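You operate a simulated robot arm through the tools that you are given. There is no shell and no other tool. Be economical: measure what you need, move in short steps, check, and stop when the job is done.

Carry out the task below with a simulated robot arm. There is one attempt and no reset: what you move stays moved.

JOB
Swap the wheel on the clamped pin board at the bench for the yellow one and tighten the nut.
Fine: lay the nut and the old wheel on the bench.

The check looks at the end state, three seconds after you hand in, the way a careful person would. Anything else that was tipped, shoved, dropped, spilled or broken makes it a failure.

ROBOT AND FRAMES
A 6-joint arm with a two-finger parallel gripper, fixed in place. Base frame: the origin is at the foot of the arm, x ahead of it, y to its left, z up; the work surface is at about z = 92. Lengths are in cm, angles in rad, forces in N, time in s.
With the tool pointing down near the work surface it reaches from about 22 to 62 cm from the base axis. Its first joint turns from -1.152 to 1.152 rad. Payload 2.7 kg.
The tool frame sits at the grasp point between the pads (the TCP): z along the fingers, y along the line on which they close. The tips reach 2.3 cm beyond it. Largest opening 9.4 cm; finger width 3.8, thickness 1; the body of the gripper, 5.4 by 9.6 cm, starts 3.9 cm behind the TCP.
Orientation is that of the tool frame in the base frame, as a unit quaternion [x, y, z, w]. With the fingers straight down and closing along the base's y, the tool's x points along the base's -x, its y along +y and its z along -z.

CONTROLS
- The arm moves only by the tool play_rows. Its argument "targets" is a list of rows, each an object of numbers (a shift or turn left out is 0, a gripper value left out holds the last): "tx", "ty", "tz": the shift along the tool's x, y, z in cm; "rx", "ry", "rz": the turn, a rotation vector about the tool's x, y, z in degrees; "grip": the gripper command, from -1 (shut) to 1 (fully open), values between in proportion. In form: [{"tx": .., "ty": .., "tz": .., "rx": .., "ry": .., "rz": .., "grip": ..}, ...]. A call has 1 to 10 rows; each row is the pose to reach, as a shift and turn from the pose commanded when the call began, along the tool's axes at that moment. Each row takes 0.2 s and may step no farther than 5 cm and 0.15 rad from the row before; otherwise, or with a gripper value out of range, the whole call is refused. Where a pose cannot be reached the arm comes as near as it can. A force on the tool above 70 N (or 10 N above the force at the start of the call, whichever is more), or a blocked arm, ends the call early, and 0.2 s more pass. Each finger travels about 4.5 cm/s and halts on what it meets, pressing with about 32 N; the grip force reading is that of the motor and also rises with nothing between the fingers. The clock runs only during rows and for 0.2 s after the last one: add rows that repeat a pose to give the fingers time. It gives the time, the measured TCP pose, the force on the tool (base axes), the opening and the grip force at its end, in the units of the frame above (readings bear some noise), with the torque about the TCP (base axes, N m) and any sound that the robot's microphone picked up.
- Cameras (640 x 400 px; columns grow to the right, rows downward): "scene" is fixed at [3.44, -40.76, 142.71]; the picture's right is [0.98, -0.17, 0.00], its down [-0.06, -0.32, -0.94] and it looks along [0.16, 0.93, -0.33] (base axes); focal length 337 px, centre (320, 200). "wrist" rides on the gripper at [8.6, 1.6, -7.5] in the tool frame; the picture's right is [-0.18, 0.98, 0.00], its down [-0.58, -0.11, -0.81] and it looks along [-0.79, -0.15, 0.59] (tool axes); focal length 243 px, centre (320, 200). There is no depth. A picture from a camera that has moved, and an enlarged one, comes with that camera's place and axes in the base frame and with its lens.
- snapshot(camera): a new picture of that camera. It takes no simulated time.
- close_up(camera, box): a new picture of the part [left, top, right, bottom] of that camera's present view, enlarged. It takes no simulated time.
- finish_job(): hands the job in; it is judged then, once.

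Work in short steps. Places have to be worked out from the pictures, the camera data and where the tool is seen: move nearer, look again, correct. Check each grasp and each placing, and mend what went wrong. You have 120 turns and 84 pictures in all, those below and enlarged ones among them. Open the gripper and draw the arm clear of the work before you hand the job in, unless the task says otherwise; then end with one line.

The tools are called after ">>>" by a JSON object that holds its "fn" and its "kwargs". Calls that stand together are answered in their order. play_rows: Moves the arm, as the interface text tells. Its arguments: {"type":"object","properties":{"targets":{"type":"array"}},"required":["targets"]} The other tools are called the same way: snapshot (camera) takes a picture; close_up (camera, box) takes an enlarged picture of a part of a camera's view; finish_job () hands the job in.

At the start:

```text
clock: 0.0
eef_pos: [34.77, 26.35, 123.5]
tcp_rot: [0.0, 1.0, 0.0, 0.0]
ft_force: [-0.6, -0.5, 0.2]
torque: [0.01, 0.02, 0.03]
gripper_width: 9.37
grip_force: 0.0
```

scene: 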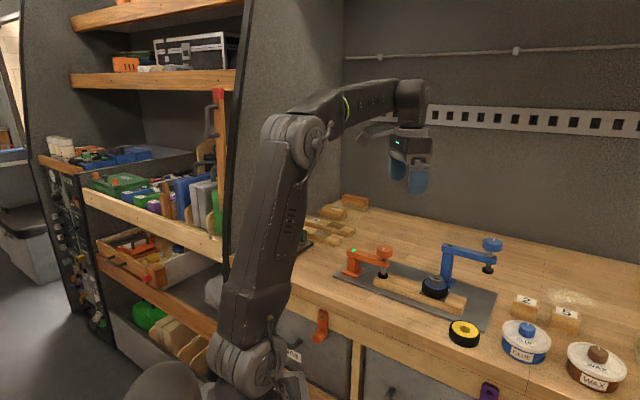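
wrist: 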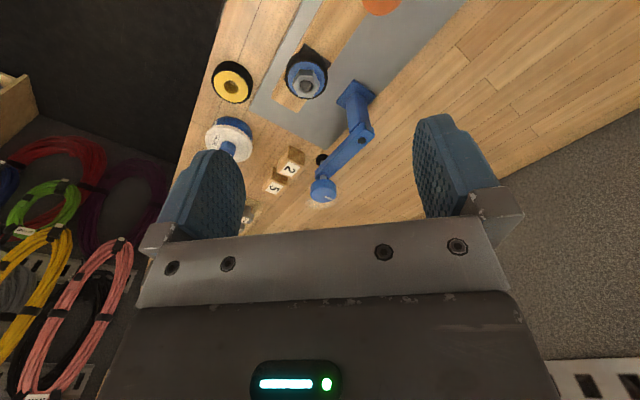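

I start by looking closely at the work area from both cameras.

>>> {"fn": "close_up", "kwargs": {"camera": "scene", "box": [320, 220, 520, 350]}}

>>> {"fn": "close_up", "kwargs": {"camera": "wrist", "box": [190, 0, 430, 210]}}

```text
3.08 times, centred on (420, 285) of scene
camera zoom: at [3.44, -40.76, 142.71], right [0.98, -0.17, 0.0], down [-0.06, -0.32, -0.94], along [0.16, 0.93, -0.33], focal length 1038 px, centre (12, -62)
```

zoom: 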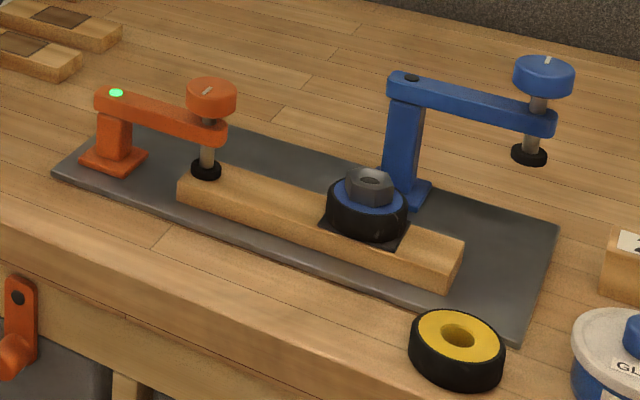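

```text
1.90 times, centred on (310, 105) of wrist
camera zoom: at [26.15, 27.84, 130.99], right [0.18, 0.98, 0.0], down [0.58, -0.11, 0.81], along [0.79, -0.15, -0.59], focal length 462 px, centre (339, 381)
```

zoom: 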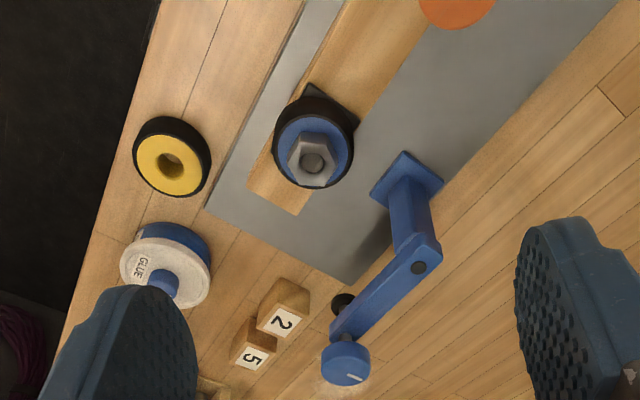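

The mounted wheel and nut come out near (42, 23.3, ~98), the yellow wheel near (42.7, 10.8). I move above the nut at a safe height to look closer.

>>> {"fn": "play_rows", "kwargs": {"targets": [{"tx": -2.4, "ty": -1, "tz": 3.5}, {"tx": -4.8, "ty": -2, "tz": 7}, {"tx": -7.2, "ty": -3, "tz": 10.5}, {"tx": -7.2, "ty": -3, "tz": 12.5}, {"tx": -7.2, "ty": -3, "tz": 12.5}]}}

>>> {"fn": "snapshot", "kwargs": {"camera": "wrist"}}

>>> {"fn": "snapshot", "kwargs": {"camera": "scene"}}

```text
clock: 1.2
eef_pos: [42.04, 23.13, 110.92]
tcp_rot: [0.0, 1.0, 0.0, 0.0]
ft_force: [-0.3, 0.6, 0.3]
torque: [0.0, 0.04, -0.01]
gripper_width: 9.41
grip_force: 0.2
```

```text
79 pictures are left
camera wrist: at [33.37, 24.82, 118.49], right [0.18, 0.98, 0.0], down [0.58, -0.11, 0.81], along [0.79, -0.15, -0.59], focal length 243 px, centre (320, 200)
```

wrist: 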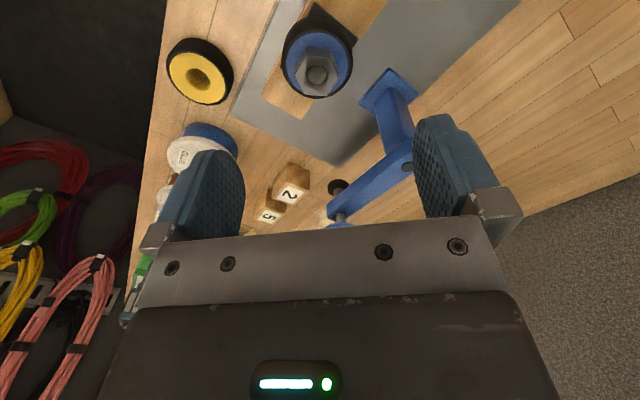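

```text
78 pictures are left
```

scene: 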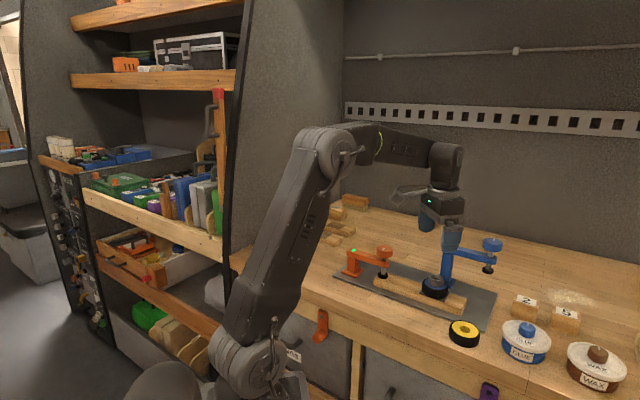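

Nut top estimate is (42.4, 22.9, 98.9). I take a zoomed view to see the nut's size and flat orientation.

>>> {"fn": "close_up", "kwargs": {"camera": "wrist", "box": [260, 0, 380, 120]}}

>>> {"fn": "close_up", "kwargs": {"camera": "scene", "box": [395, 250, 485, 320]}}

```text
3.33 times, centred on (320, 60) of wrist
camera zoom: at [33.37, 24.82, 118.49], right [0.18, 0.98, 0.0], down [0.58, -0.11, 0.81], along [0.79, -0.15, -0.59], focal length 809 px, centre (320, 667)
```

zoom: 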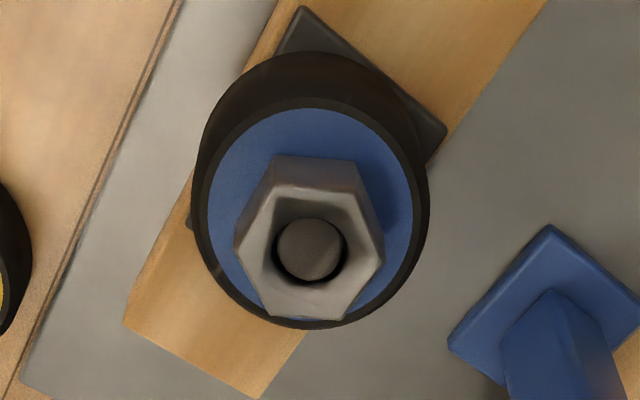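

```text
5.71 times, centred on (440, 285) of scene
camera zoom: at [3.44, -40.76, 142.71], right [0.98, -0.17, 0.0], down [-0.06, -0.32, -0.94], along [0.16, 0.93, -0.33], focal length 1927 px, centre (-366, -286)
```

zoom: 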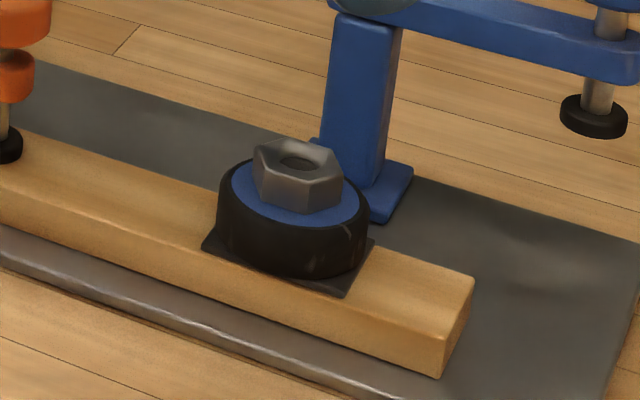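

Nut centre about (42.5, 22.85), top at z ≈ 98.9, ~3.1 cm across flats, with flat normals about 18° CCW from base y. I align the gripper to the flats, partly close it, and descend to z=104 for a check.

>>> {"fn": "play_rows", "kwargs": {"targets": [{"tx": -0.2, "ty": -0.2, "tz": 2, "rz": -6, "grip": 0.1}, {"tx": -0.5, "ty": -0.4, "tz": 4, "rz": -12, "grip": 0.1}, {"tx": -0.5, "ty": -0.4, "tz": 7, "rz": -18, "grip": 0.1}, {"tx": -0.5, "ty": -0.4, "tz": 7, "rz": -18, "grip": 0.1}]}}

>>> {"fn": "snapshot", "kwargs": {"camera": "wrist"}}

>>> {"fn": "close_up", "kwargs": {"camera": "scene", "box": [370, 200, 500, 310]}}

```text
clock: 2.2
eef_pos: [42.45, 22.88, 103.97]
tcp_rot: [-0.159, 0.987, 0.0, 0.001]
ft_force: [0.1, 0.2, 0.4]
torque: [-0.01, -0.02, 0.0]
gripper_width: 5.15
grip_force: 0.1
```

```text
75 pictures are left
camera wrist: at [33.83, 21.66, 111.46], right [-0.13, 0.99, 0.0], down [0.59, 0.08, 0.81], along [0.8, 0.11, -0.59], focal length 243 px, centre (320, 200)
```

wrist: 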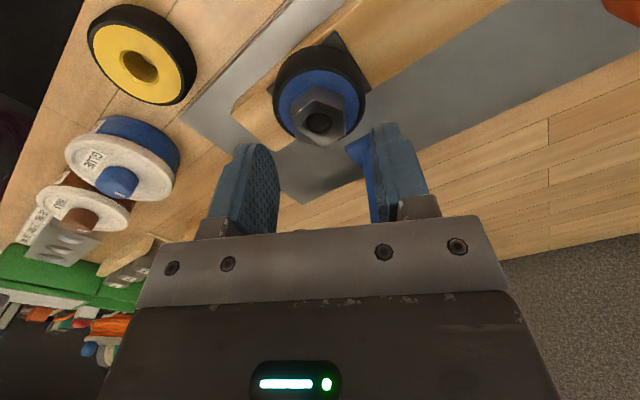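

```text
3.64 times, centred on (435, 255) of scene
camera zoom: at [3.44, -40.76, 142.71], right [0.98, -0.17, 0.0], down [-0.06, -0.32, -0.94], along [0.16, 0.93, -0.33], focal length 1226 px, centre (-98, 0)
```

zoom: 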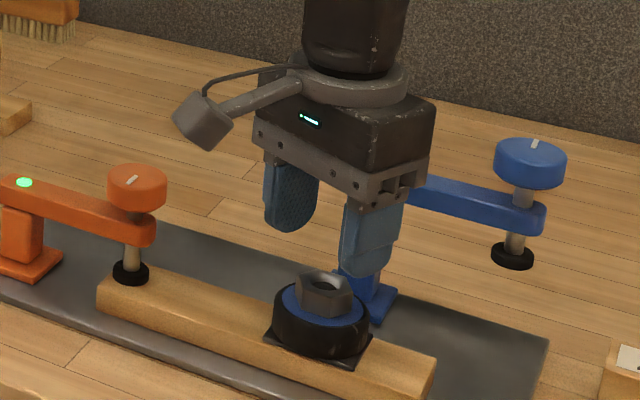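

Lateral centring is good (nut hole at column 320). I shift slightly forward and descend gently with the gripper open.

>>> {"fn": "play_rows", "kwargs": {"targets": [{"tx": -0.35, "ty": 0, "tz": 1.5}, {"tx": -0.35, "ty": 0, "tz": 2.5}, {"tx": -0.35, "ty": 0, "tz": 3.2}, {"tx": -0.35, "ty": 0, "tz": 3.2}]}}

>>> {"fn": "close_up", "kwargs": {"camera": "wrist", "box": [220, 60, 420, 260]}}

>>> {"fn": "close_up", "kwargs": {"camera": "scene", "box": [395, 240, 485, 310]}}

```text
clock: 3.2
eef_pos: [42.9, 22.99, 100.66]
tcp_rot: [-0.157, 0.988, 0.001, 0.0]
ft_force: [0.1, -1.2, -0.8]
torque: [0.01, -0.01, 0.0]
gripper_width: 5.18
grip_force: 0.1
```

```text
2.00 times, centred on (320, 160) of wrist
camera zoom: at [34.14, 21.78, 108.25], right [-0.13, 0.99, 0.0], down [0.59, 0.08, 0.81], along [0.8, 0.11, -0.59], focal length 485 px, centre (320, 280)
```

zoom: 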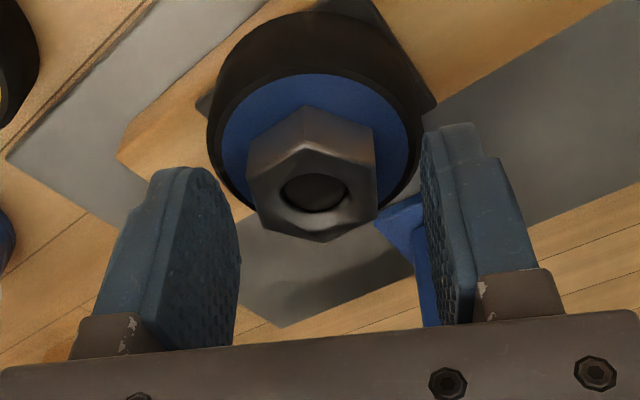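

```text
5.71 times, centred on (440, 275) of scene
camera zoom: at [3.44, -40.76, 142.71], right [0.98, -0.17, 0.0], down [-0.06, -0.32, -0.94], along [0.16, 0.93, -0.33], focal length 1927 px, centre (-366, -229)
```

zoom: 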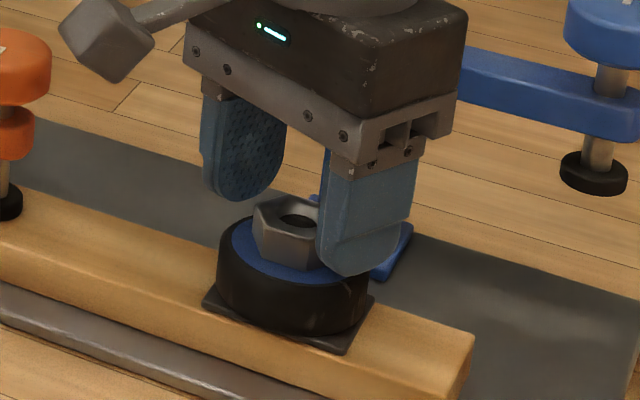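

Flats are nicely parallel to the pads. I lower about 0.7 cm so the tips sit just above the hub, watching the force.

>>> {"fn": "play_rows", "kwargs": {"targets": [{"ty": -0.08, "tz": 0.3}, {"ty": -0.08, "tz": 0.6}, {"ty": -0.08, "tz": 0.8}, {"ty": -0.08, "tz": 0.8}]}}

>>> {"fn": "close_up", "kwargs": {"camera": "scene", "box": [395, 240, 485, 310]}}

```text
clock: 4.2
eef_pos: [42.81, 22.96, 99.99]
tcp_rot: [-0.157, 0.988, -0.001, 0.0]
ft_force: [-0.6, -0.5, -0.6]
torque: [0.04, -0.02, 0.01]
gripper_width: 5.17
grip_force: 0.1
```

```text
5.71 times, centred on (440, 275) of scene
camera zoom: at [3.44, -40.76, 142.71], right [0.98, -0.17, 0.0], down [-0.06, -0.32, -0.94], along [0.16, 0.93, -0.33], focal length 1927 px, centre (-366, -229)
```

zoom: 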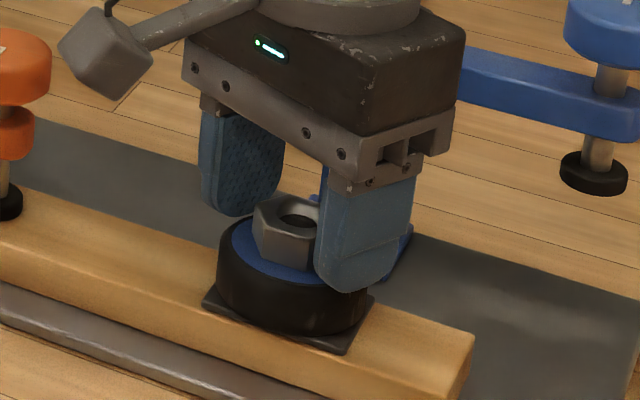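

No contact. I close on the nut.

>>> {"fn": "play_rows", "kwargs": {"targets": [{"grip": -1}, {"grip": -1}, {"grip": -1}, {"grip": -1}]}}

>>> {"fn": "close_up", "kwargs": {"camera": "wrist", "box": [220, 60, 420, 260]}}

```text
clock: 5.2
eef_pos: [42.88, 22.88, 99.87]
tcp_rot: [-0.157, 0.988, 0.0, 0.0]
ft_force: [7.3, -9.6, -0.2]
torque: [-0.24, -0.1, 0.02]
gripper_width: 3.17
grip_force: 31.3
```

```text
2.00 times, centred on (320, 160) of wrist
camera zoom: at [34.2, 21.7, 107.5], right [-0.13, 0.99, 0.0], down [0.59, 0.08, 0.81], along [0.8, 0.1, -0.59], focal length 485 px, centre (320, 280)
```

zoom: 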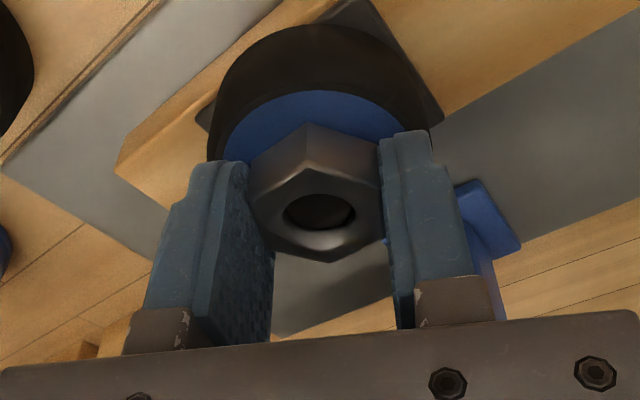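

Gripped at 3.17 cm, flat to flat. I turn counter-clockwise (seen from above) and read force and torque.

>>> {"fn": "play_rows", "kwargs": {"targets": [{"ty": -0.08, "rz": -4}, {"ty": -0.08, "rz": -12}, {"ty": -0.08, "rz": -20}, {"ty": -0.08, "rz": -28}, {"ty": -0.08, "rz": -36}, {"ty": -0.08, "rz": -44}, {"ty": -0.08, "rz": -52}, {"ty": -0.08, "rz": -60}, {"ty": -0.08, "rz": -60}]}}

>>> {"fn": "close_up", "kwargs": {"camera": "wrist", "box": [220, 60, 420, 260]}}

```text
clock: 7.2
eef_pos: [42.93, 22.83, 100.02]
tcp_rot: [-0.63, 0.776, 0.0, 0.002]
ft_force: [2.2, -0.7, 9.4]
torque: [-0.04, 0.01, -0.01]
gripper_width: 3.14
grip_force: 32.1
```

```text
2.00 times, centred on (320, 160) of wrist
camera zoom: at [39.54, 14.7, 107.56], right [-0.92, 0.38, 0.0], down [0.22, 0.55, 0.81], along [0.31, 0.75, -0.59], focal length 485 px, centre (320, 280)
```

zoom: 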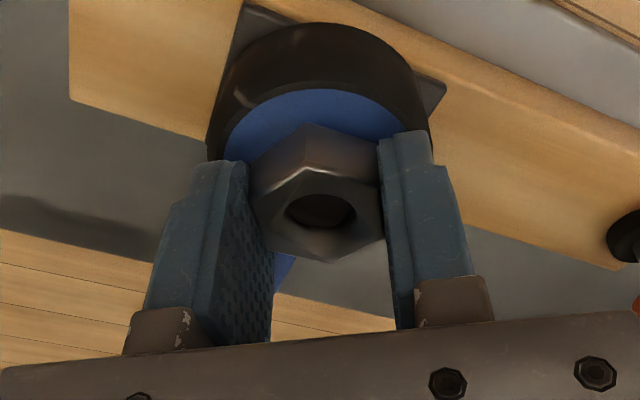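

The nut turned with the gripper and is rising (9 N upward). I continue turning, adding a gentle lift to relieve it.

>>> {"fn": "play_rows", "kwargs": {"targets": [{"tz": -0.1}, {"tz": -0.12, "rz": -8}, {"tz": -0.13, "rz": -16}, {"tz": -0.14, "rz": -24}, {"tz": -0.15, "rz": -32}, {"tz": -0.16, "rz": -40}, {"tz": -0.18, "rz": -48}, {"tz": -0.2, "rz": -56}, {"tz": -0.2, "rz": -60}, {"tz": -0.2, "rz": -60}]}}

```text
clock: 9.4
eef_pos: [42.93, 22.87, 100.17]
tcp_rot: [0.934, -0.357, -0.001, 0.0]
ft_force: [-1.5, 4.1, 7.4]
torque: [0.1, 0.0, -0.02]
gripper_width: 3.14
grip_force: 32.4
```

Continuing well. Clearance to the blue clamp arm limits the stroke here, so I open, turn back 120°, and look before regripping.

>>> {"fn": "play_rows", "kwargs": {"targets": [{"grip": -0.06}, {"grip": -0.06}, {"rz": 8.5}, {"rz": 17}, {"rz": 25.5}, {"rz": 34}, {"rz": 42.5}, {"rz": 51}, {"rz": 59.5}, {"rz": 68}]}}

>>> {"fn": "play_rows", "kwargs": {"targets": [{"rz": 8.5}, {"rz": 17}, {"rz": 25.5}, {"rz": 34}, {"rz": 42.5}, {"rz": 51}, {"rz": 52}, {"rz": 52}]}}

>>> {"fn": "close_up", "kwargs": {"camera": "wrist", "box": [220, 60, 420, 260]}}

>>> {"fn": "close_up", "kwargs": {"camera": "scene", "box": [395, 240, 485, 310]}}

```text
clock: 11.6
eef_pos: [42.9, 22.86, 100.19]
tcp_rot: [-0.573, 0.82, 0.0, 0.0]
ft_force: [0.3, 0.1, -0.6]
torque: [-0.01, -0.01, 0.02]
gripper_width: 4.42
grip_force: 0.0
```

```text
clock: 13.4
eef_pos: [42.96, 22.89, 100.17]
tcp_rot: [-0.157, 0.988, -0.001, -0.001]
ft_force: [0.2, 0.3, 0.6]
torque: [-0.03, -0.01, -0.01]
gripper_width: 4.41
grip_force: 0.1
```

```text
2.00 times, centred on (320, 160) of wrist
camera zoom: at [34.16, 21.69, 107.69], right [-0.13, 0.99, 0.0], down [0.59, 0.08, 0.81], along [0.8, 0.1, -0.59], focal length 485 px, centre (320, 280)
```

zoom: 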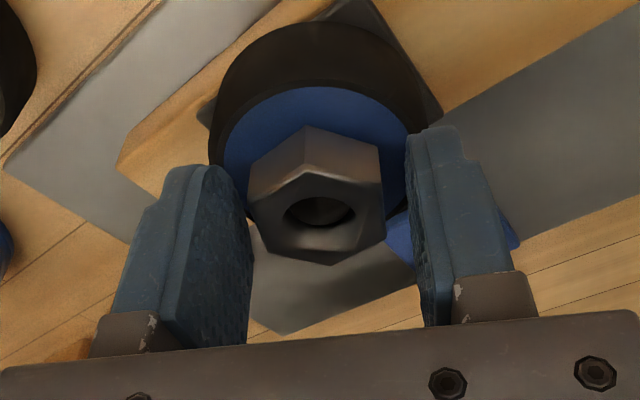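

```text
5.71 times, centred on (440, 275) of scene
camera zoom: at [3.44, -40.76, 142.71], right [0.98, -0.17, 0.0], down [-0.06, -0.32, -0.94], along [0.16, 0.93, -0.33], focal length 1927 px, centre (-366, -229)
```

zoom: 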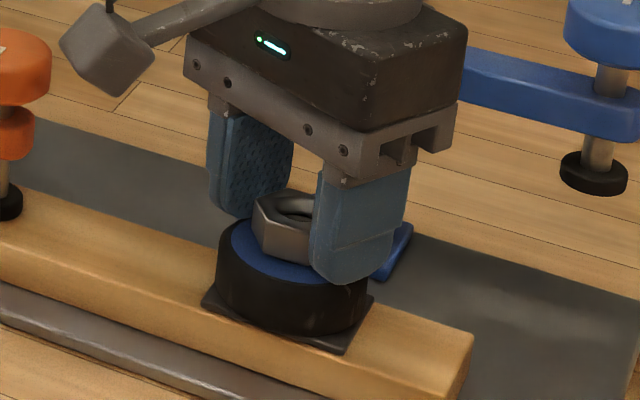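

Flats line up again and the nut has risen. I regrip and turn another 120° with lift.

>>> {"fn": "play_rows", "kwargs": {"targets": [{"grip": -1}, {"grip": -1}, {"tz": -0.02, "rz": -8.5}, {"tz": -0.04, "rz": -17}, {"tz": -0.07, "rz": -25.5}, {"tz": -0.1, "rz": -34}, {"tz": -0.12, "rz": -42.5}, {"tz": -0.14, "rz": -51}, {"tz": -0.17, "rz": -59.5}, {"tz": -0.19, "rz": -68}]}}

>>> {"fn": "play_rows", "kwargs": {"targets": [{"tz": -0.02, "rz": -8.5}, {"tz": -0.04, "rz": -17}, {"tz": -0.07, "rz": -25.5}, {"tz": -0.1, "rz": -34}, {"tz": -0.12, "rz": -42.5}, {"tz": -0.14, "rz": -51}, {"tz": -0.14, "rz": -52}]}}

```text
clock: 15.6
eef_pos: [42.84, 23.08, 100.4]
tcp_rot: [-0.684, 0.73, 0.0, 0.0]
ft_force: [-1.3, 1.8, -0.6]
torque: [-0.01, 0.03, 0.02]
gripper_width: 3.14
grip_force: 32.6
```

```text
clock: 17.2
eef_pos: [42.91, 22.86, 100.46]
tcp_rot: [0.934, -0.357, 0.0, 0.0]
ft_force: [3.7, -0.2, -2.5]
torque: [-0.04, -0.02, -0.01]
gripper_width: 3.13
grip_force: 31.7
```

Forces are nearly nil, so the lift rate matches the thread. Back 120° for another stroke.

>>> {"fn": "play_rows", "kwargs": {"targets": [{"grip": -0.06}, {"grip": -0.06}, {"rz": 8.5}, {"rz": 17}, {"rz": 25.5}, {"rz": 34}, {"rz": 42.5}, {"rz": 51}, {"rz": 59.5}, {"rz": 68}]}}

>>> {"fn": "play_rows", "kwargs": {"targets": [{"rz": 8.5}, {"rz": 17}, {"rz": 25.5}, {"rz": 34}, {"rz": 42.5}, {"rz": 51}, {"rz": 52}, {"rz": 52, "grip": -1}, {"rz": 52, "grip": -1}, {"rz": 52, "grip": -1}]}}

>>> {"fn": "play_rows", "kwargs": {"targets": [{"tz": -0.02, "rz": -8.5}, {"tz": -0.04, "rz": -17}, {"tz": -0.06, "rz": -25.5}, {"tz": -0.08, "rz": -34}, {"tz": -0.1, "rz": -42.5}, {"tz": -0.12, "rz": -51}, {"tz": -0.14, "rz": -59.5}, {"tz": -0.16, "rz": -68}, {"tz": -0.18, "rz": -76.5}, {"tz": -0.2, "rz": -85}]}}

>>> {"fn": "play_rows", "kwargs": {"targets": [{"tz": -0.02, "rz": -8.5}, {"tz": -0.04, "rz": -17}, {"tz": -0.06, "rz": -25.5}, {"tz": -0.08, "rz": -34}, {"tz": -0.08, "rz": -35}]}}

>>> {"fn": "close_up", "kwargs": {"camera": "scene", "box": [395, 240, 485, 310]}}

```text
clock: 19.4
eef_pos: [42.98, 22.75, 100.45]
tcp_rot: [-0.573, 0.82, 0.0, 0.0]
ft_force: [-0.5, -0.2, 0.5]
torque: [0.01, 0.04, -0.02]
gripper_width: 4.42
grip_force: 0.0
```

```text
clock: 21.6
eef_pos: [42.86, 22.81, 100.43]
tcp_rot: [-0.158, 0.988, 0.0, 0.001]
ft_force: [0.0, 2.1, 0.0]
torque: [-0.05, 0.02, 0.02]
gripper_width: 3.13
grip_force: 32.1
```

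```text
clock: 23.8
eef_pos: [42.97, 22.85, 100.63]
tcp_rot: [0.783, -0.621, 0.0, 0.0]
ft_force: [-0.8, -0.9, -0.9]
torque: [-0.06, -0.03, 0.01]
gripper_width: 3.14
grip_force: 31.7
```

```text
clock: 25.0
eef_pos: [42.8, 22.77, 100.7]
tcp_rot: [0.934, -0.357, 0.0, 0.0]
ft_force: [-0.5, -0.8, -0.8]
torque: [0.02, 0.01, 0.0]
gripper_width: 3.13
grip_force: 32.5
```

```text
5.71 times, centred on (440, 275) of scene
camera zoom: at [3.44, -40.76, 142.71], right [0.98, -0.17, 0.0], down [-0.06, -0.32, -0.94], along [0.16, 0.93, -0.33], focal length 1927 px, centre (-366, -229)
```

zoom: 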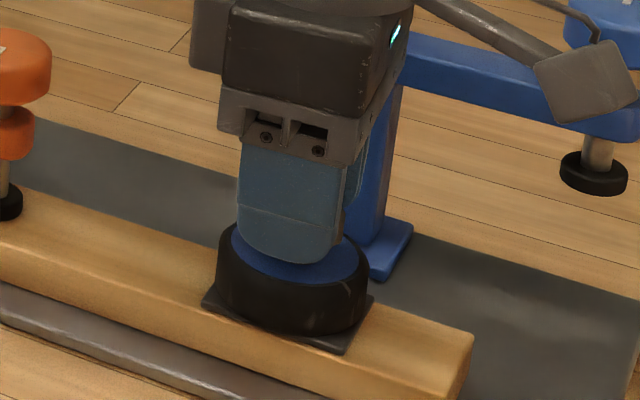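

One full turn done, almost no force. I test with a small pull upward to see if the nut is free.

>>> {"fn": "play_rows", "kwargs": {"targets": [{"tz": -0.1}, {"tz": -0.2}, {"tz": -0.2}]}}

```text
clock: 25.8
eef_pos: [42.84, 22.76, 101.05]
tcp_rot: [0.934, -0.357, 0.0, 0.0]
ft_force: [-0.6, -0.1, -0.3]
torque: [0.0, 0.01, 0.01]
gripper_width: 3.12
grip_force: 31.9
```

It rose 0.3 cm with no resistance. I continue straight up in small steps and look.

>>> {"fn": "play_rows", "kwargs": {"targets": [{"tz": -0.5}, {"tz": -1}, {"tz": -2}, {"tz": -4}, {"tz": -6}, {"tz": -6}]}}

>>> {"fn": "close_up", "kwargs": {"camera": "scene", "box": [380, 210, 500, 310]}}

>>> {"fn": "snapshot", "kwargs": {"camera": "wrist"}}

```text
clock: 27.2
eef_pos: [42.86, 22.84, 106.93]
tcp_rot: [0.934, -0.358, 0.001, 0.0]
ft_force: [-0.5, 0.0, -0.2]
torque: [-0.02, -0.03, -0.03]
gripper_width: 3.13
grip_force: 32.3
```

```text
4.00 times, centred on (440, 260) of scene
camera zoom: at [3.44, -40.76, 142.71], right [0.98, -0.17, 0.0], down [-0.06, -0.32, -0.94], along [0.16, 0.93, -0.33], focal length 1349 px, centre (-160, -40)
```

zoom: 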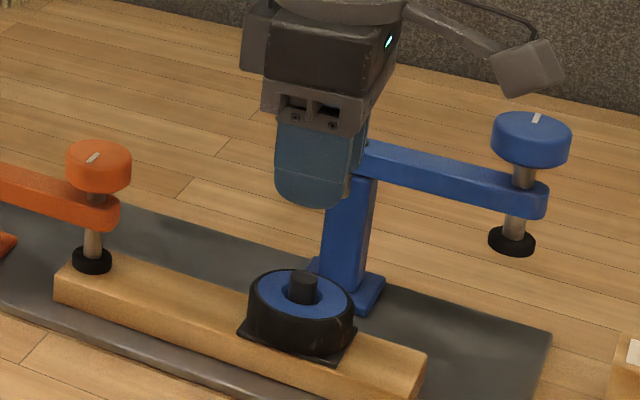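

```text
64 pictures are left
camera wrist: at [48.26, 15.83, 114.49], right [-0.79, -0.61, 0.0], down [-0.36, 0.47, 0.81], along [-0.49, 0.64, -0.59], focal length 243 px, centre (320, 200)
```

wrist: 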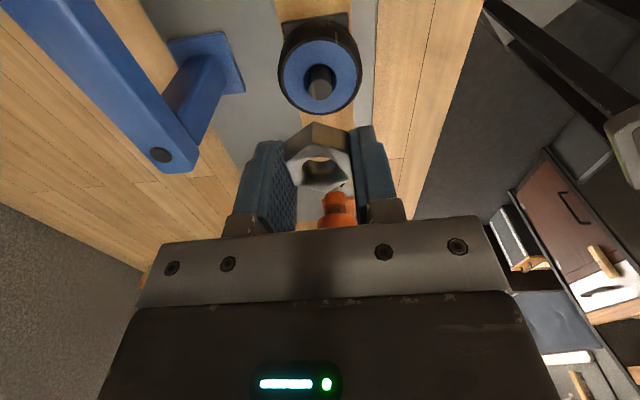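

Nut is free and held level. The bench strip in front of the plate is clear, so I'll lay the nut at about (29.6, 24.2). First I turn the wrist so the fingers lie along the strip.

>>> {"fn": "play_rows", "kwargs": {"targets": [{"rz": 8.5}, {"rz": 17}, {"rz": 25.5}, {"rz": 34}, {"rz": 42.5}, {"rz": 51}, {"rz": 59.5}, {"rz": 68}, {"rz": 76.5}, {"rz": 85}]}}

>>> {"fn": "play_rows", "kwargs": {"targets": [{"tx": 2.3, "ty": 3.8}, {"tx": 4.5, "ty": 7.6}, {"tx": 6.8, "ty": 11.4}, {"tx": 6.8, "ty": 11.4, "tz": 4}, {"tx": 6.8, "ty": 11.4, "tz": 8}, {"tx": 6.8, "ty": 11.4, "tz": 8}]}}

>>> {"fn": "snapshot", "kwargs": {"camera": "scene"}}

>>> {"fn": "snapshot", "kwargs": {"camera": "wrist"}}

```text
clock: 29.4
eef_pos: [42.9, 22.95, 106.9]
tcp_rot: [-0.445, 0.895, 0.0, 0.0]
ft_force: [0.0, 0.6, -1.0]
torque: [0.01, -0.01, -0.04]
gripper_width: 3.12
grip_force: 31.7
```

```text
clock: 30.8
eef_pos: [29.75, 24.42, 98.92]
tcp_rot: [-0.446, 0.895, 0.0, 0.0]
ft_force: [-0.3, -0.1, -1.0]
torque: [0.02, 0.03, 0.02]
gripper_width: 3.11
grip_force: 32.0
```

```text
63 pictures are left
```

scene: 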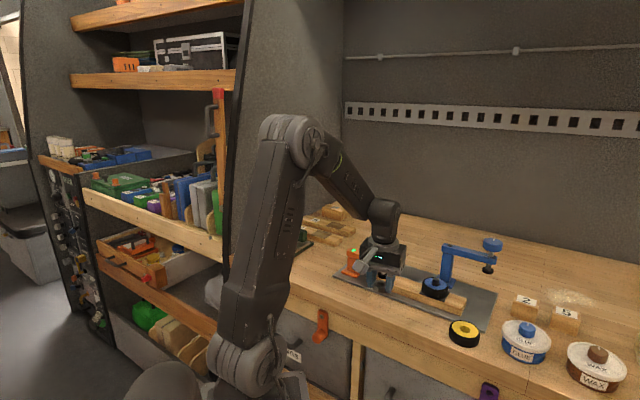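

```text
62 pictures are left
camera wrist: at [23.15, 18.31, 106.48], right [-0.67, 0.74, 0.0], down [0.44, 0.4, 0.81], along [0.6, 0.54, -0.59], focal length 243 px, centre (320, 200)
```

wrist: 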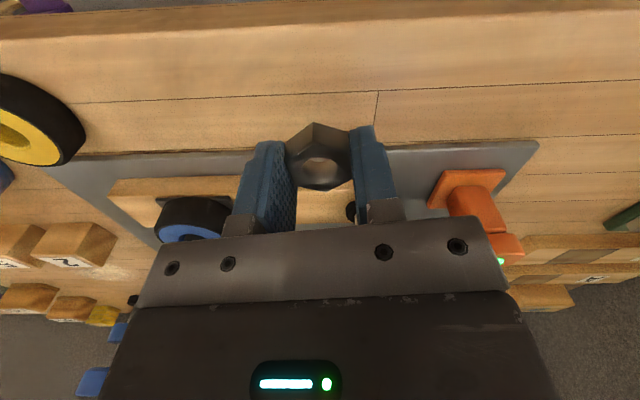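

Spot beneath is clear wood with room on both sides. I lower gently to the bench.

>>> {"fn": "play_rows", "kwargs": {"targets": [{"tz": 2}, {"tz": 3.5}, {"tz": 3.9}, {"tz": 4.1}, {"tz": 4.3}, {"tz": 4.3}]}}

>>> {"fn": "close_up", "kwargs": {"camera": "wrist", "box": [220, 60, 420, 260]}}

```text
clock: 32.2
eef_pos: [29.61, 24.33, 94.64]
tcp_rot: [-0.447, 0.894, 0.0, 0.0]
ft_force: [-0.5, -0.5, -0.7]
torque: [0.02, 0.0, 0.03]
gripper_width: 3.14
grip_force: 31.9
```

```text
2.00 times, centred on (320, 160) of wrist
camera zoom: at [23.21, 18.28, 102.19], right [-0.68, 0.74, 0.0], down [0.44, 0.4, 0.81], along [0.59, 0.54, -0.59], focal length 485 px, centre (320, 280)
```

zoom: 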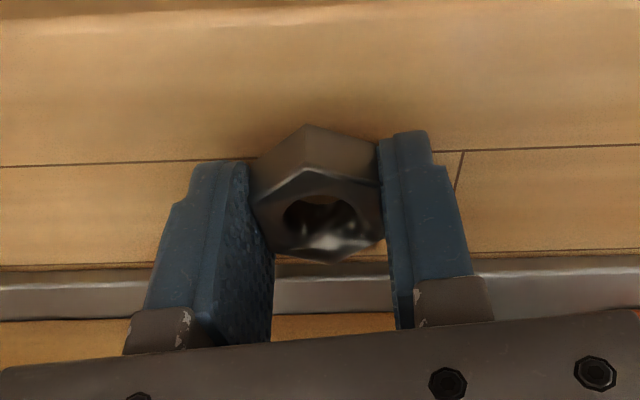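

Not yet in contact; I keep lowering in 0.1 cm steps until the force shows.

>>> {"fn": "play_rows", "kwargs": {"targets": [{"tz": 0.1}, {"tz": 0.2}, {"tz": 0.3}, {"tz": 0.3}]}}

```text
clock: 33.2
eef_pos: [29.67, 24.26, 94.4]
tcp_rot: [-0.446, 0.895, 0.001, 0.0]
ft_force: [0.5, -1.2, -0.8]
torque: [0.0, 0.02, -0.03]
gripper_width: 3.14
grip_force: 32.2
```

>>> {"fn": "play_rows", "kwargs": {"targets": [{"tz": 0.1}, {"tz": 0.15}, {"tz": 0.15}]}}

```text
clock: 34.0
eef_pos: [29.69, 24.23, 94.42]
tcp_rot: [-0.448, 0.894, 0.001, 0.002]
ft_force: [-6.5, -7.2, 29.6]
torque: [-0.29, 0.31, -0.01]
gripper_width: 3.12
grip_force: 32.0
```

Bench contact at TCP ≈ 94.35. I ease off slightly, open, and rise.

>>> {"fn": "play_rows", "kwargs": {"targets": [{"tz": -0.15}, {"tz": -0.15, "grip": 0.0}, {"tz": -0.15, "grip": 0.1}, {"tz": -0.15, "grip": 0.1}, {"tz": -2}, {"tz": -5}, {"tz": -8}, {"tz": -8}]}}

>>> {"fn": "close_up", "kwargs": {"camera": "wrist", "box": [220, 60, 420, 260]}}

```text
clock: 35.8
eef_pos: [29.52, 24.35, 102.27]
tcp_rot: [-0.447, 0.895, 0.0, 0.0]
ft_force: [0.0, -0.5, 0.7]
torque: [-0.01, -0.01, 0.0]
gripper_width: 5.16
grip_force: 0.1
```

```text
2.00 times, centred on (320, 160) of wrist
camera zoom: at [23.09, 18.29, 109.74], right [-0.68, 0.74, 0.0], down [0.44, 0.4, 0.81], along [0.59, 0.54, -0.59], focal length 485 px, centre (320, 280)
```

zoom: 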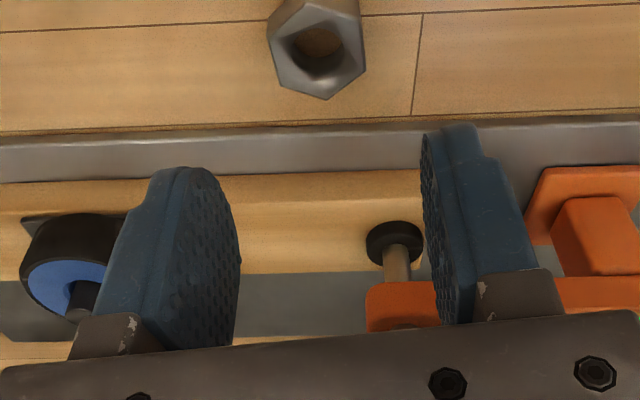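

The nut lies flat at (29.7, 24.2). Now to the old wheel: up, over the pin with the gripper open to ~8 cm, and check.

>>> {"fn": "play_rows", "kwargs": {"targets": [{"tz": -2.5, "tx": -1.5, "ty": -2.5, "grip": 0.5}, {"tz": -4, "tx": -3.5, "ty": -5.8, "grip": 0.75}, {"tz": -4, "tx": -5.5, "ty": -9}, {"tz": -4, "tx": -6.85, "ty": -11.5}, {"tz": -1, "tx": -6.85, "ty": -11.5}, {"tz": 0, "tx": -6.85, "ty": -11.5}, {"tz": 0, "tx": -6.85, "ty": -11.5}]}}

>>> {"fn": "snapshot", "kwargs": {"camera": "wrist"}}

>>> {"fn": "close_up", "kwargs": {"camera": "scene", "box": [380, 220, 500, 320]}}

```text
clock: 37.4
eef_pos: [43.03, 22.72, 102.18]
tcp_rot: [-0.447, 0.895, -0.001, 0.0]
ft_force: [-0.6, -0.4, 0.4]
torque: [-0.01, 0.01, 0.0]
gripper_width: 8.21
grip_force: 0.1
```

```text
59 pictures are left
camera wrist: at [36.53, 16.82, 109.71], right [-0.68, 0.74, 0.0], down [0.44, 0.4, 0.81], along [0.59, 0.54, -0.59], focal length 243 px, centre (320, 200)
```

wrist: 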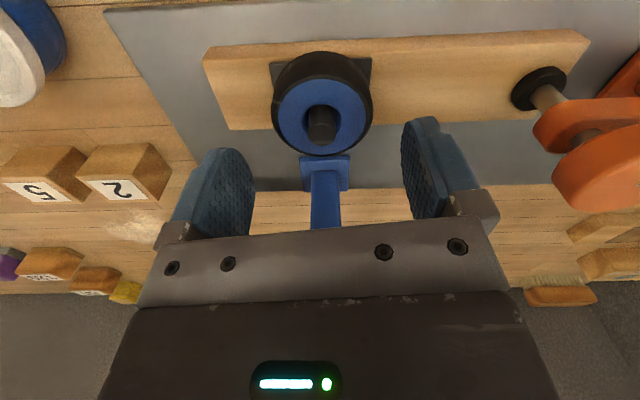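

```text
4.00 times, centred on (440, 270) of scene
camera zoom: at [3.44, -40.76, 142.71], right [0.98, -0.17, 0.0], down [-0.06, -0.32, -0.94], along [0.16, 0.93, -0.33], focal length 1349 px, centre (-160, -80)
```

zoom: 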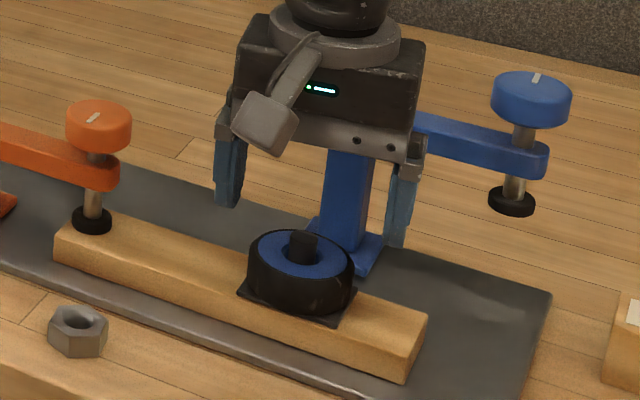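

Well centred. I descend so the tips straddle the tyre just above the base plate.

>>> {"fn": "play_rows", "kwargs": {"targets": [{"tz": 2}, {"tz": 3.2}, {"tz": 3.8}, {"tz": 4.2}, {"tz": 4.2}]}}

>>> {"fn": "close_up", "kwargs": {"camera": "scene", "box": [395, 240, 485, 310]}}

```text
clock: 38.6
eef_pos: [43.05, 22.95, 97.97]
tcp_rot: [-0.446, 0.895, 0.001, 0.0]
ft_force: [0.7, -0.6, -0.4]
torque: [0.04, 0.05, -0.02]
gripper_width: 8.25
grip_force: 0.1
```

```text
5.71 times, centred on (440, 275) of scene
camera zoom: at [3.44, -40.76, 142.71], right [0.98, -0.17, 0.0], down [-0.06, -0.32, -0.94], along [0.16, 0.93, -0.33], focal length 1927 px, centre (-366, -229)
```

zoom: 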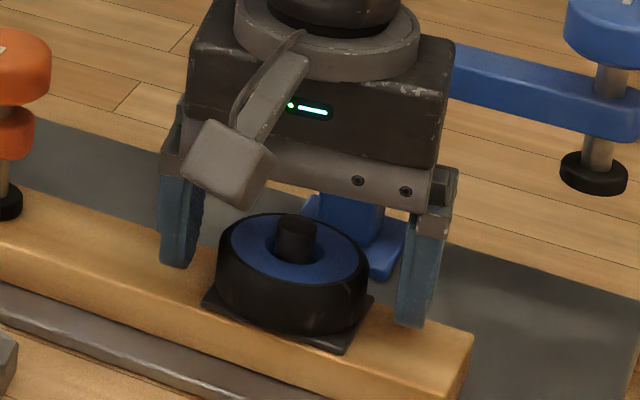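

>>> {"fn": "play_rows", "kwargs": {"targets": [{"grip": -1}, {"grip": -1}, {"grip": -1}]}}

```text
clock: 39.4
eef_pos: [43.1, 22.83, 98.06]
tcp_rot: [-0.447, 0.894, 0.0, 0.0]
ft_force: [-0.5, 0.6, 0.3]
torque: [-0.01, 0.01, 0.01]
gripper_width: 5.86
grip_force: 32.0
```

Gripped at 5.86 cm with no side force. I lift straight up slowly.

>>> {"fn": "play_rows", "kwargs": {"targets": [{"tz": -0.3}, {"tz": -0.8}, {"tz": -1.5}, {"tz": -2.5}, {"tz": -4}, {"tz": -7}, {"tz": -9}, {"tz": -9}]}}

>>> {"fn": "close_up", "kwargs": {"camera": "scene", "box": [380, 210, 500, 310]}}

>>> {"fn": "snapshot", "kwargs": {"camera": "wrist"}}

```text
clock: 41.2
eef_pos: [42.94, 22.84, 107.04]
tcp_rot: [-0.447, 0.894, 0.001, 0.001]
ft_force: [0.1, 0.2, -0.8]
torque: [0.02, 0.05, 0.02]
gripper_width: 5.88
grip_force: 32.3
```

```text
4.00 times, centred on (440, 260) of scene
camera zoom: at [3.44, -40.76, 142.71], right [0.98, -0.17, 0.0], down [-0.06, -0.32, -0.94], along [0.16, 0.93, -0.33], focal length 1349 px, centre (-160, -40)
```

zoom: 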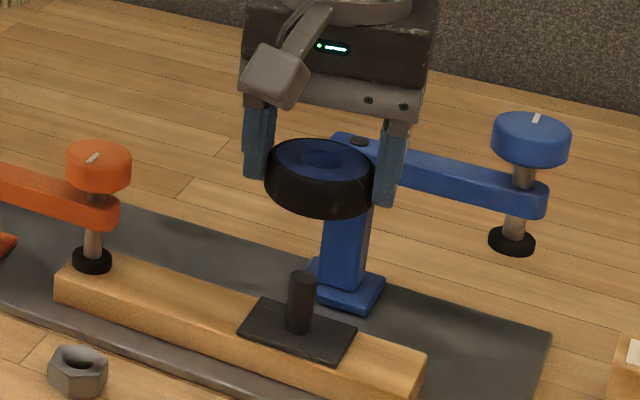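

```text
55 pictures are left
camera wrist: at [36.52, 16.78, 114.58], right [-0.68, 0.74, 0.0], down [0.44, 0.4, 0.81], along [0.59, 0.54, -0.59], focal length 243 px, centre (320, 200)
```

wrist: 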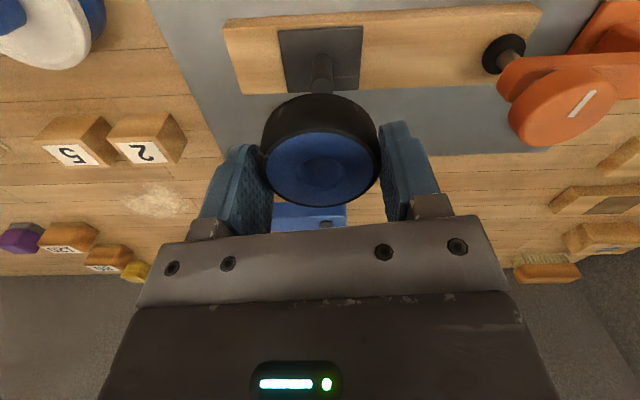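

Old wheel is off cleanly. I carry it to (36, 17.9) on the strip between nut and yellow wheel, stop above, and check.

>>> {"fn": "play_rows", "kwargs": {"targets": [{"tx": 3.5, "ty": 1}, {"tx": 7, "ty": 2.2}, {"tx": 8.2, "ty": 2.55, "tz": 2}, {"tx": 8.2, "ty": 2.55, "tz": 5}, {"tx": 8.2, "ty": 2.55, "tz": 8}, {"tx": 8.2, "ty": 2.55, "tz": 8}]}}

>>> {"fn": "snapshot", "kwargs": {"camera": "wrist"}}

>>> {"fn": "close_up", "kwargs": {"camera": "scene", "box": [340, 240, 500, 360]}}

```text
clock: 42.6
eef_pos: [35.99, 17.82, 98.96]
tcp_rot: [-0.447, 0.895, 0.0, 0.001]
ft_force: [0.2, -0.5, -0.9]
torque: [0.0, 0.0, 0.02]
gripper_width: 5.84
grip_force: 32.3
```

```text
54 pictures are left
camera wrist: at [29.47, 11.8, 106.48], right [-0.68, 0.74, 0.0], down [0.44, 0.4, 0.81], along [0.6, 0.54, -0.59], focal length 243 px, centre (320, 200)
```

wrist: 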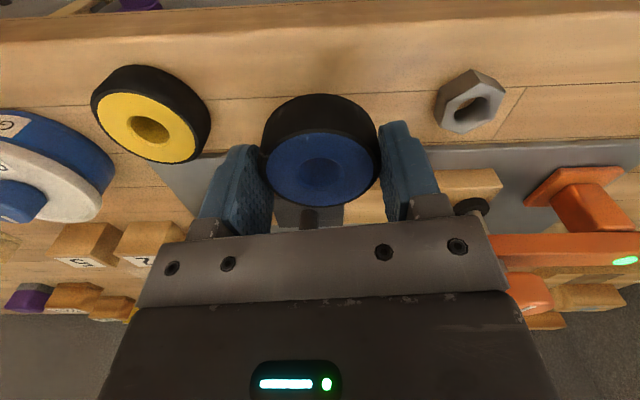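

```text
3.33 times, centred on (420, 300) of scene
camera zoom: at [3.44, -40.76, 142.71], right [0.98, -0.17, 0.0], down [-0.06, -0.32, -0.94], along [0.16, 0.93, -0.33], focal length 1124 px, centre (-13, -133)
```

zoom: 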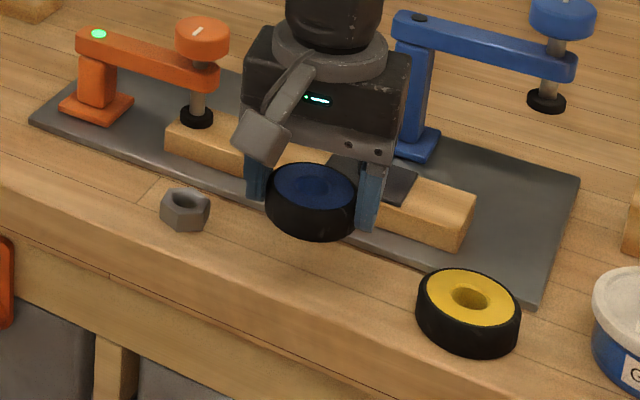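

Clear below. I lower in steps until contact.

>>> {"fn": "play_rows", "kwargs": {"targets": [{"tz": 2}, {"tz": 3.5}, {"tz": 4}, {"tz": 4.1}, {"tz": 4.2}, {"tz": 4.3}, {"tz": 4.3}]}}

```text
clock: 44.2
eef_pos: [36.05, 17.84, 94.85]
tcp_rot: [-0.446, 0.895, 0.0, 0.001]
ft_force: [-2.9, -2.4, 13.4]
torque: [-0.06, 0.35, 0.08]
gripper_width: 5.85
grip_force: 32.0
```

Contact. I ease off, open, and rise to z≈103.

>>> {"fn": "play_rows", "kwargs": {"targets": [{"tz": -0.12}, {"tz": -0.12, "grip": 0.3}, {"tz": -0.12, "grip": 0.6}, {"tz": -0.12, "grip": 0.6}, {"tz": -2, "grip": 0.7}, {"tz": -5}, {"tz": -8}, {"tz": -8}]}}

>>> {"fn": "snapshot", "kwargs": {"camera": "wrist"}}

```text
clock: 46.0
eef_pos: [36.08, 17.76, 102.84]
tcp_rot: [-0.447, 0.895, 0.0, 0.0]
ft_force: [-0.2, 0.5, -0.7]
torque: [-0.01, 0.03, 0.02]
gripper_width: 7.98
grip_force: 0.1
```

```text
52 pictures are left
camera wrist: at [29.56, 11.83, 110.34], right [-0.68, 0.74, 0.0], down [0.44, 0.4, 0.81], along [0.59, 0.54, -0.59], focal length 243 px, centre (320, 200)
```

wrist: 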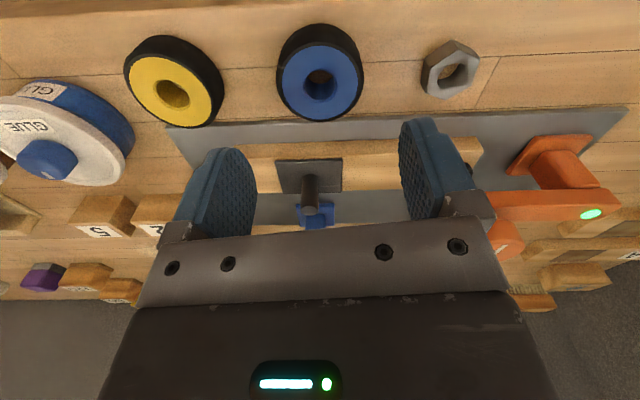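

Old wheel lies flat. Yellow wheel measured at (43.4, 10.5). I move above it.

>>> {"fn": "play_rows", "kwargs": {"targets": [{"tx": 0.5, "ty": -3.5, "grip": 0.75}, {"tx": 1, "ty": -7}, {"tx": 1.4, "ty": -10.25}, {"tx": 1.4, "ty": -10.25}]}}

>>> {"fn": "snapshot", "kwargs": {"camera": "wrist"}}

>>> {"fn": "close_up", "kwargs": {"camera": "scene", "box": [400, 260, 560, 380]}}

```text
clock: 47.0
eef_pos: [43.36, 10.57, 102.93]
tcp_rot: [-0.447, 0.894, -0.001, 0.001]
ft_force: [0.1, -0.7, -0.1]
torque: [0.0, 0.02, 0.03]
gripper_width: 8.23
grip_force: 0.1
```

```text
51 pictures are left
camera wrist: at [36.94, 4.52, 110.31], right [-0.68, 0.74, 0.0], down [0.44, 0.4, 0.81], along [0.59, 0.54, -0.59], focal length 243 px, centre (320, 200)
```

wrist: 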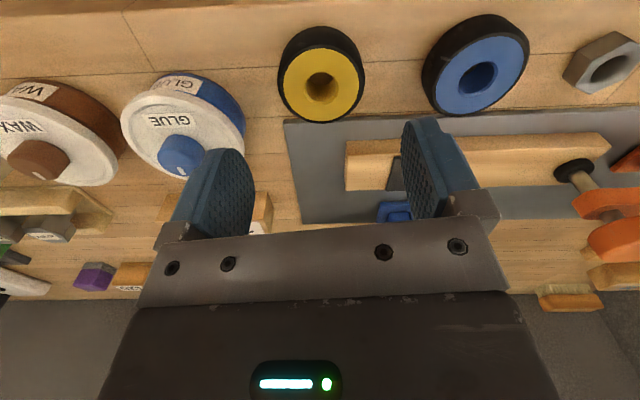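

```text
3.33 times, centred on (480, 320) of scene
camera zoom: at [3.44, -40.76, 142.71], right [0.98, -0.17, 0.0], down [-0.06, -0.32, -0.94], along [0.16, 0.93, -0.33], focal length 1124 px, centre (-213, -200)
```

zoom: 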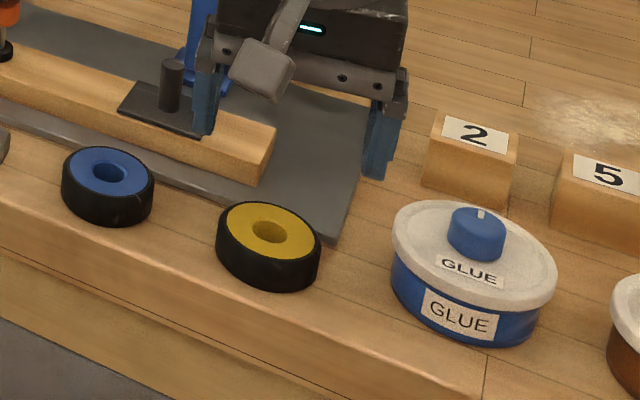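

Centred. I descend to the tyre and grip.

>>> {"fn": "play_rows", "kwargs": {"targets": [{"tz": 3}, {"tz": 6}, {"tz": 7}, {"tz": 7.6}, {"tz": 7.85}, {"tz": 7.85}, {"tz": 7.85, "grip": -1}, {"tz": 7.85, "grip": -1}, {"tz": 7.85, "grip": -1}]}}

```text
clock: 49.0
eef_pos: [43.43, 10.55, 94.92]
tcp_rot: [-0.447, 0.895, 0.0, -0.001]
ft_force: [0.2, 0.2, 0.2]
torque: [0.01, 0.0, -0.01]
gripper_width: 5.85
grip_force: 32.1
```

Gripped (5.85 cm). I lift and look at where the hole sits relative to the fingers.

>>> {"fn": "play_rows", "kwargs": {"targets": [{"tz": -1}, {"tz": -4}, {"tz": -8}, {"tz": -12}, {"tz": -12}]}}

>>> {"fn": "snapshot", "kwargs": {"camera": "wrist"}}

>>> {"fn": "close_up", "kwargs": {"camera": "wrist", "box": [240, 80, 400, 240]}}

```text
clock: 50.2
eef_pos: [43.42, 10.53, 106.86]
tcp_rot: [-0.448, 0.894, 0.0, -0.001]
ft_force: [-0.3, -0.5, -0.6]
torque: [-0.02, 0.0, 0.01]
gripper_width: 5.86
grip_force: 32.3
```

```text
49 pictures are left
camera wrist: at [36.9, 4.53, 114.41], right [-0.68, 0.74, 0.0], down [0.44, 0.4, 0.81], along [0.59, 0.54, -0.59], focal length 243 px, centre (320, 200)
```

wrist: 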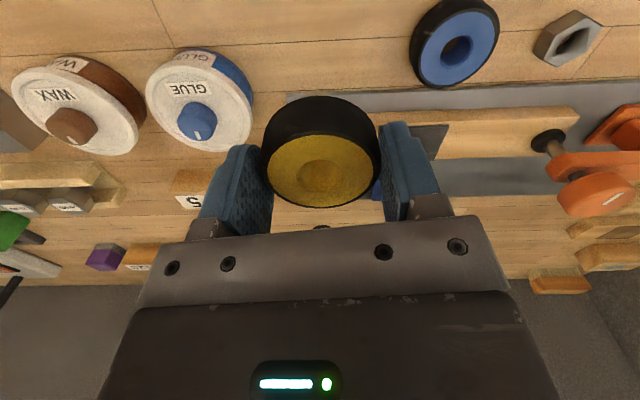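

```text
2.50 times, centred on (320, 160) of wrist
camera zoom: at [36.9, 4.53, 114.41], right [-0.68, 0.74, 0.0], down [0.44, 0.4, 0.81], along [0.59, 0.54, -0.59], focal length 606 px, centre (320, 300)
```

zoom: 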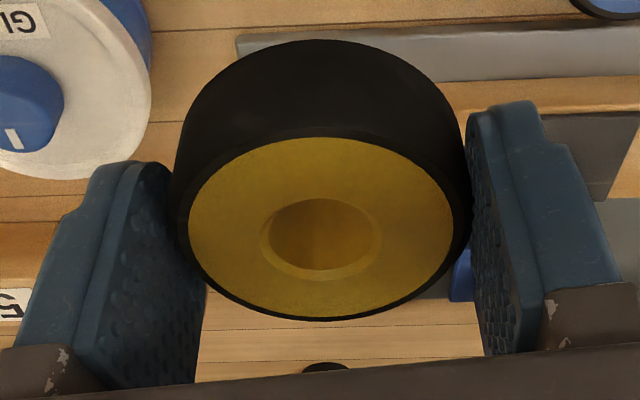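

Hole is centred on the TCP. I carry it over the pin and stop just above.

>>> {"fn": "play_rows", "kwargs": {"targets": [{"tx": -3.2, "ty": 2.6}, {"tx": -6.4, "ty": 5.2}, {"tx": -9.56, "ty": 7.82}, {"tx": -9.56, "ty": 7.82, "tz": 2}, {"tx": -9.56, "ty": 7.82, "tz": 4}, {"tx": -9.56, "ty": 7.82, "tz": 4}, {"tx": -9.56, "ty": 7.82, "tz": 4}]}}

>>> {"fn": "close_up", "kwargs": {"camera": "scene", "box": [395, 240, 485, 310]}}

>>> {"fn": "close_up", "kwargs": {"camera": "wrist", "box": [240, 40, 400, 220]}}

```text
clock: 51.8
eef_pos: [42.85, 22.88, 102.92]
tcp_rot: [-0.447, 0.895, -0.001, 0.0]
ft_force: [0.7, -0.2, -0.9]
torque: [-0.01, 0.01, -0.03]
gripper_width: 5.88
grip_force: 32.1
```

```text
5.71 times, centred on (440, 275) of scene
camera zoom: at [3.44, -40.76, 142.71], right [0.98, -0.17, 0.0], down [-0.06, -0.32, -0.94], along [0.16, 0.93, -0.33], focal length 1927 px, centre (-366, -229)
```

zoom: 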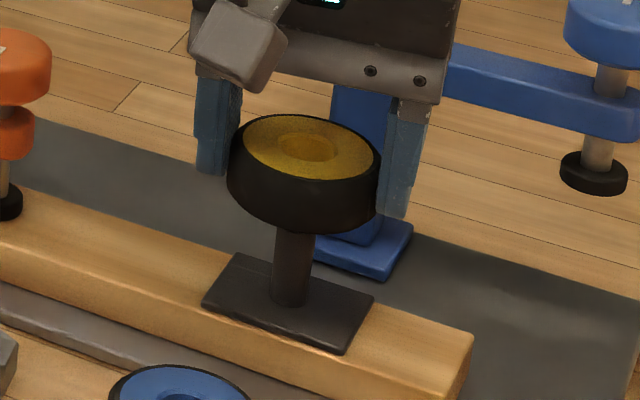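

```text
2.22 times, centred on (320, 130) of wrist
camera zoom: at [36.37, 16.85, 110.37], right [-0.68, 0.74, 0.0], down [0.44, 0.4, 0.81], along [0.59, 0.54, -0.59], focal length 539 px, centre (320, 356)
```

zoom: 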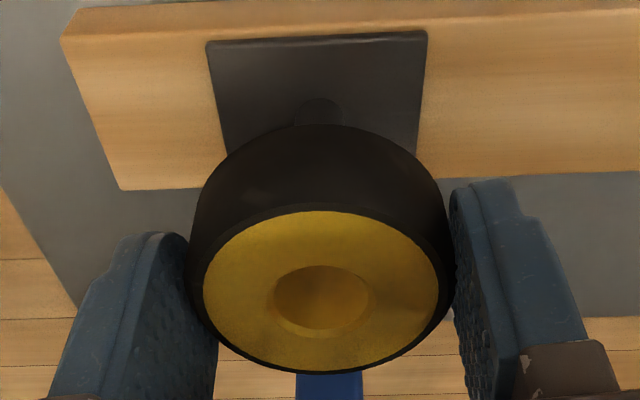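

Pin axis lines up with the hole in both views. I lower slowly, with the force guard active.

>>> {"fn": "play_rows", "kwargs": {"targets": [{"tz": 0.5}, {"tz": 1}, {"tz": 1.4}, {"tz": 1.8}, {"tz": 2.2}, {"tz": 2.6}, {"tz": 2.6}]}}

```text
clock: 53.4
eef_pos: [42.9, 22.83, 100.26]
tcp_rot: [-0.447, 0.895, 0.0, -0.001]
ft_force: [-0.5, 0.7, -0.6]
torque: [0.0, 0.0, 0.05]
gripper_width: 5.87
grip_force: 31.6
```

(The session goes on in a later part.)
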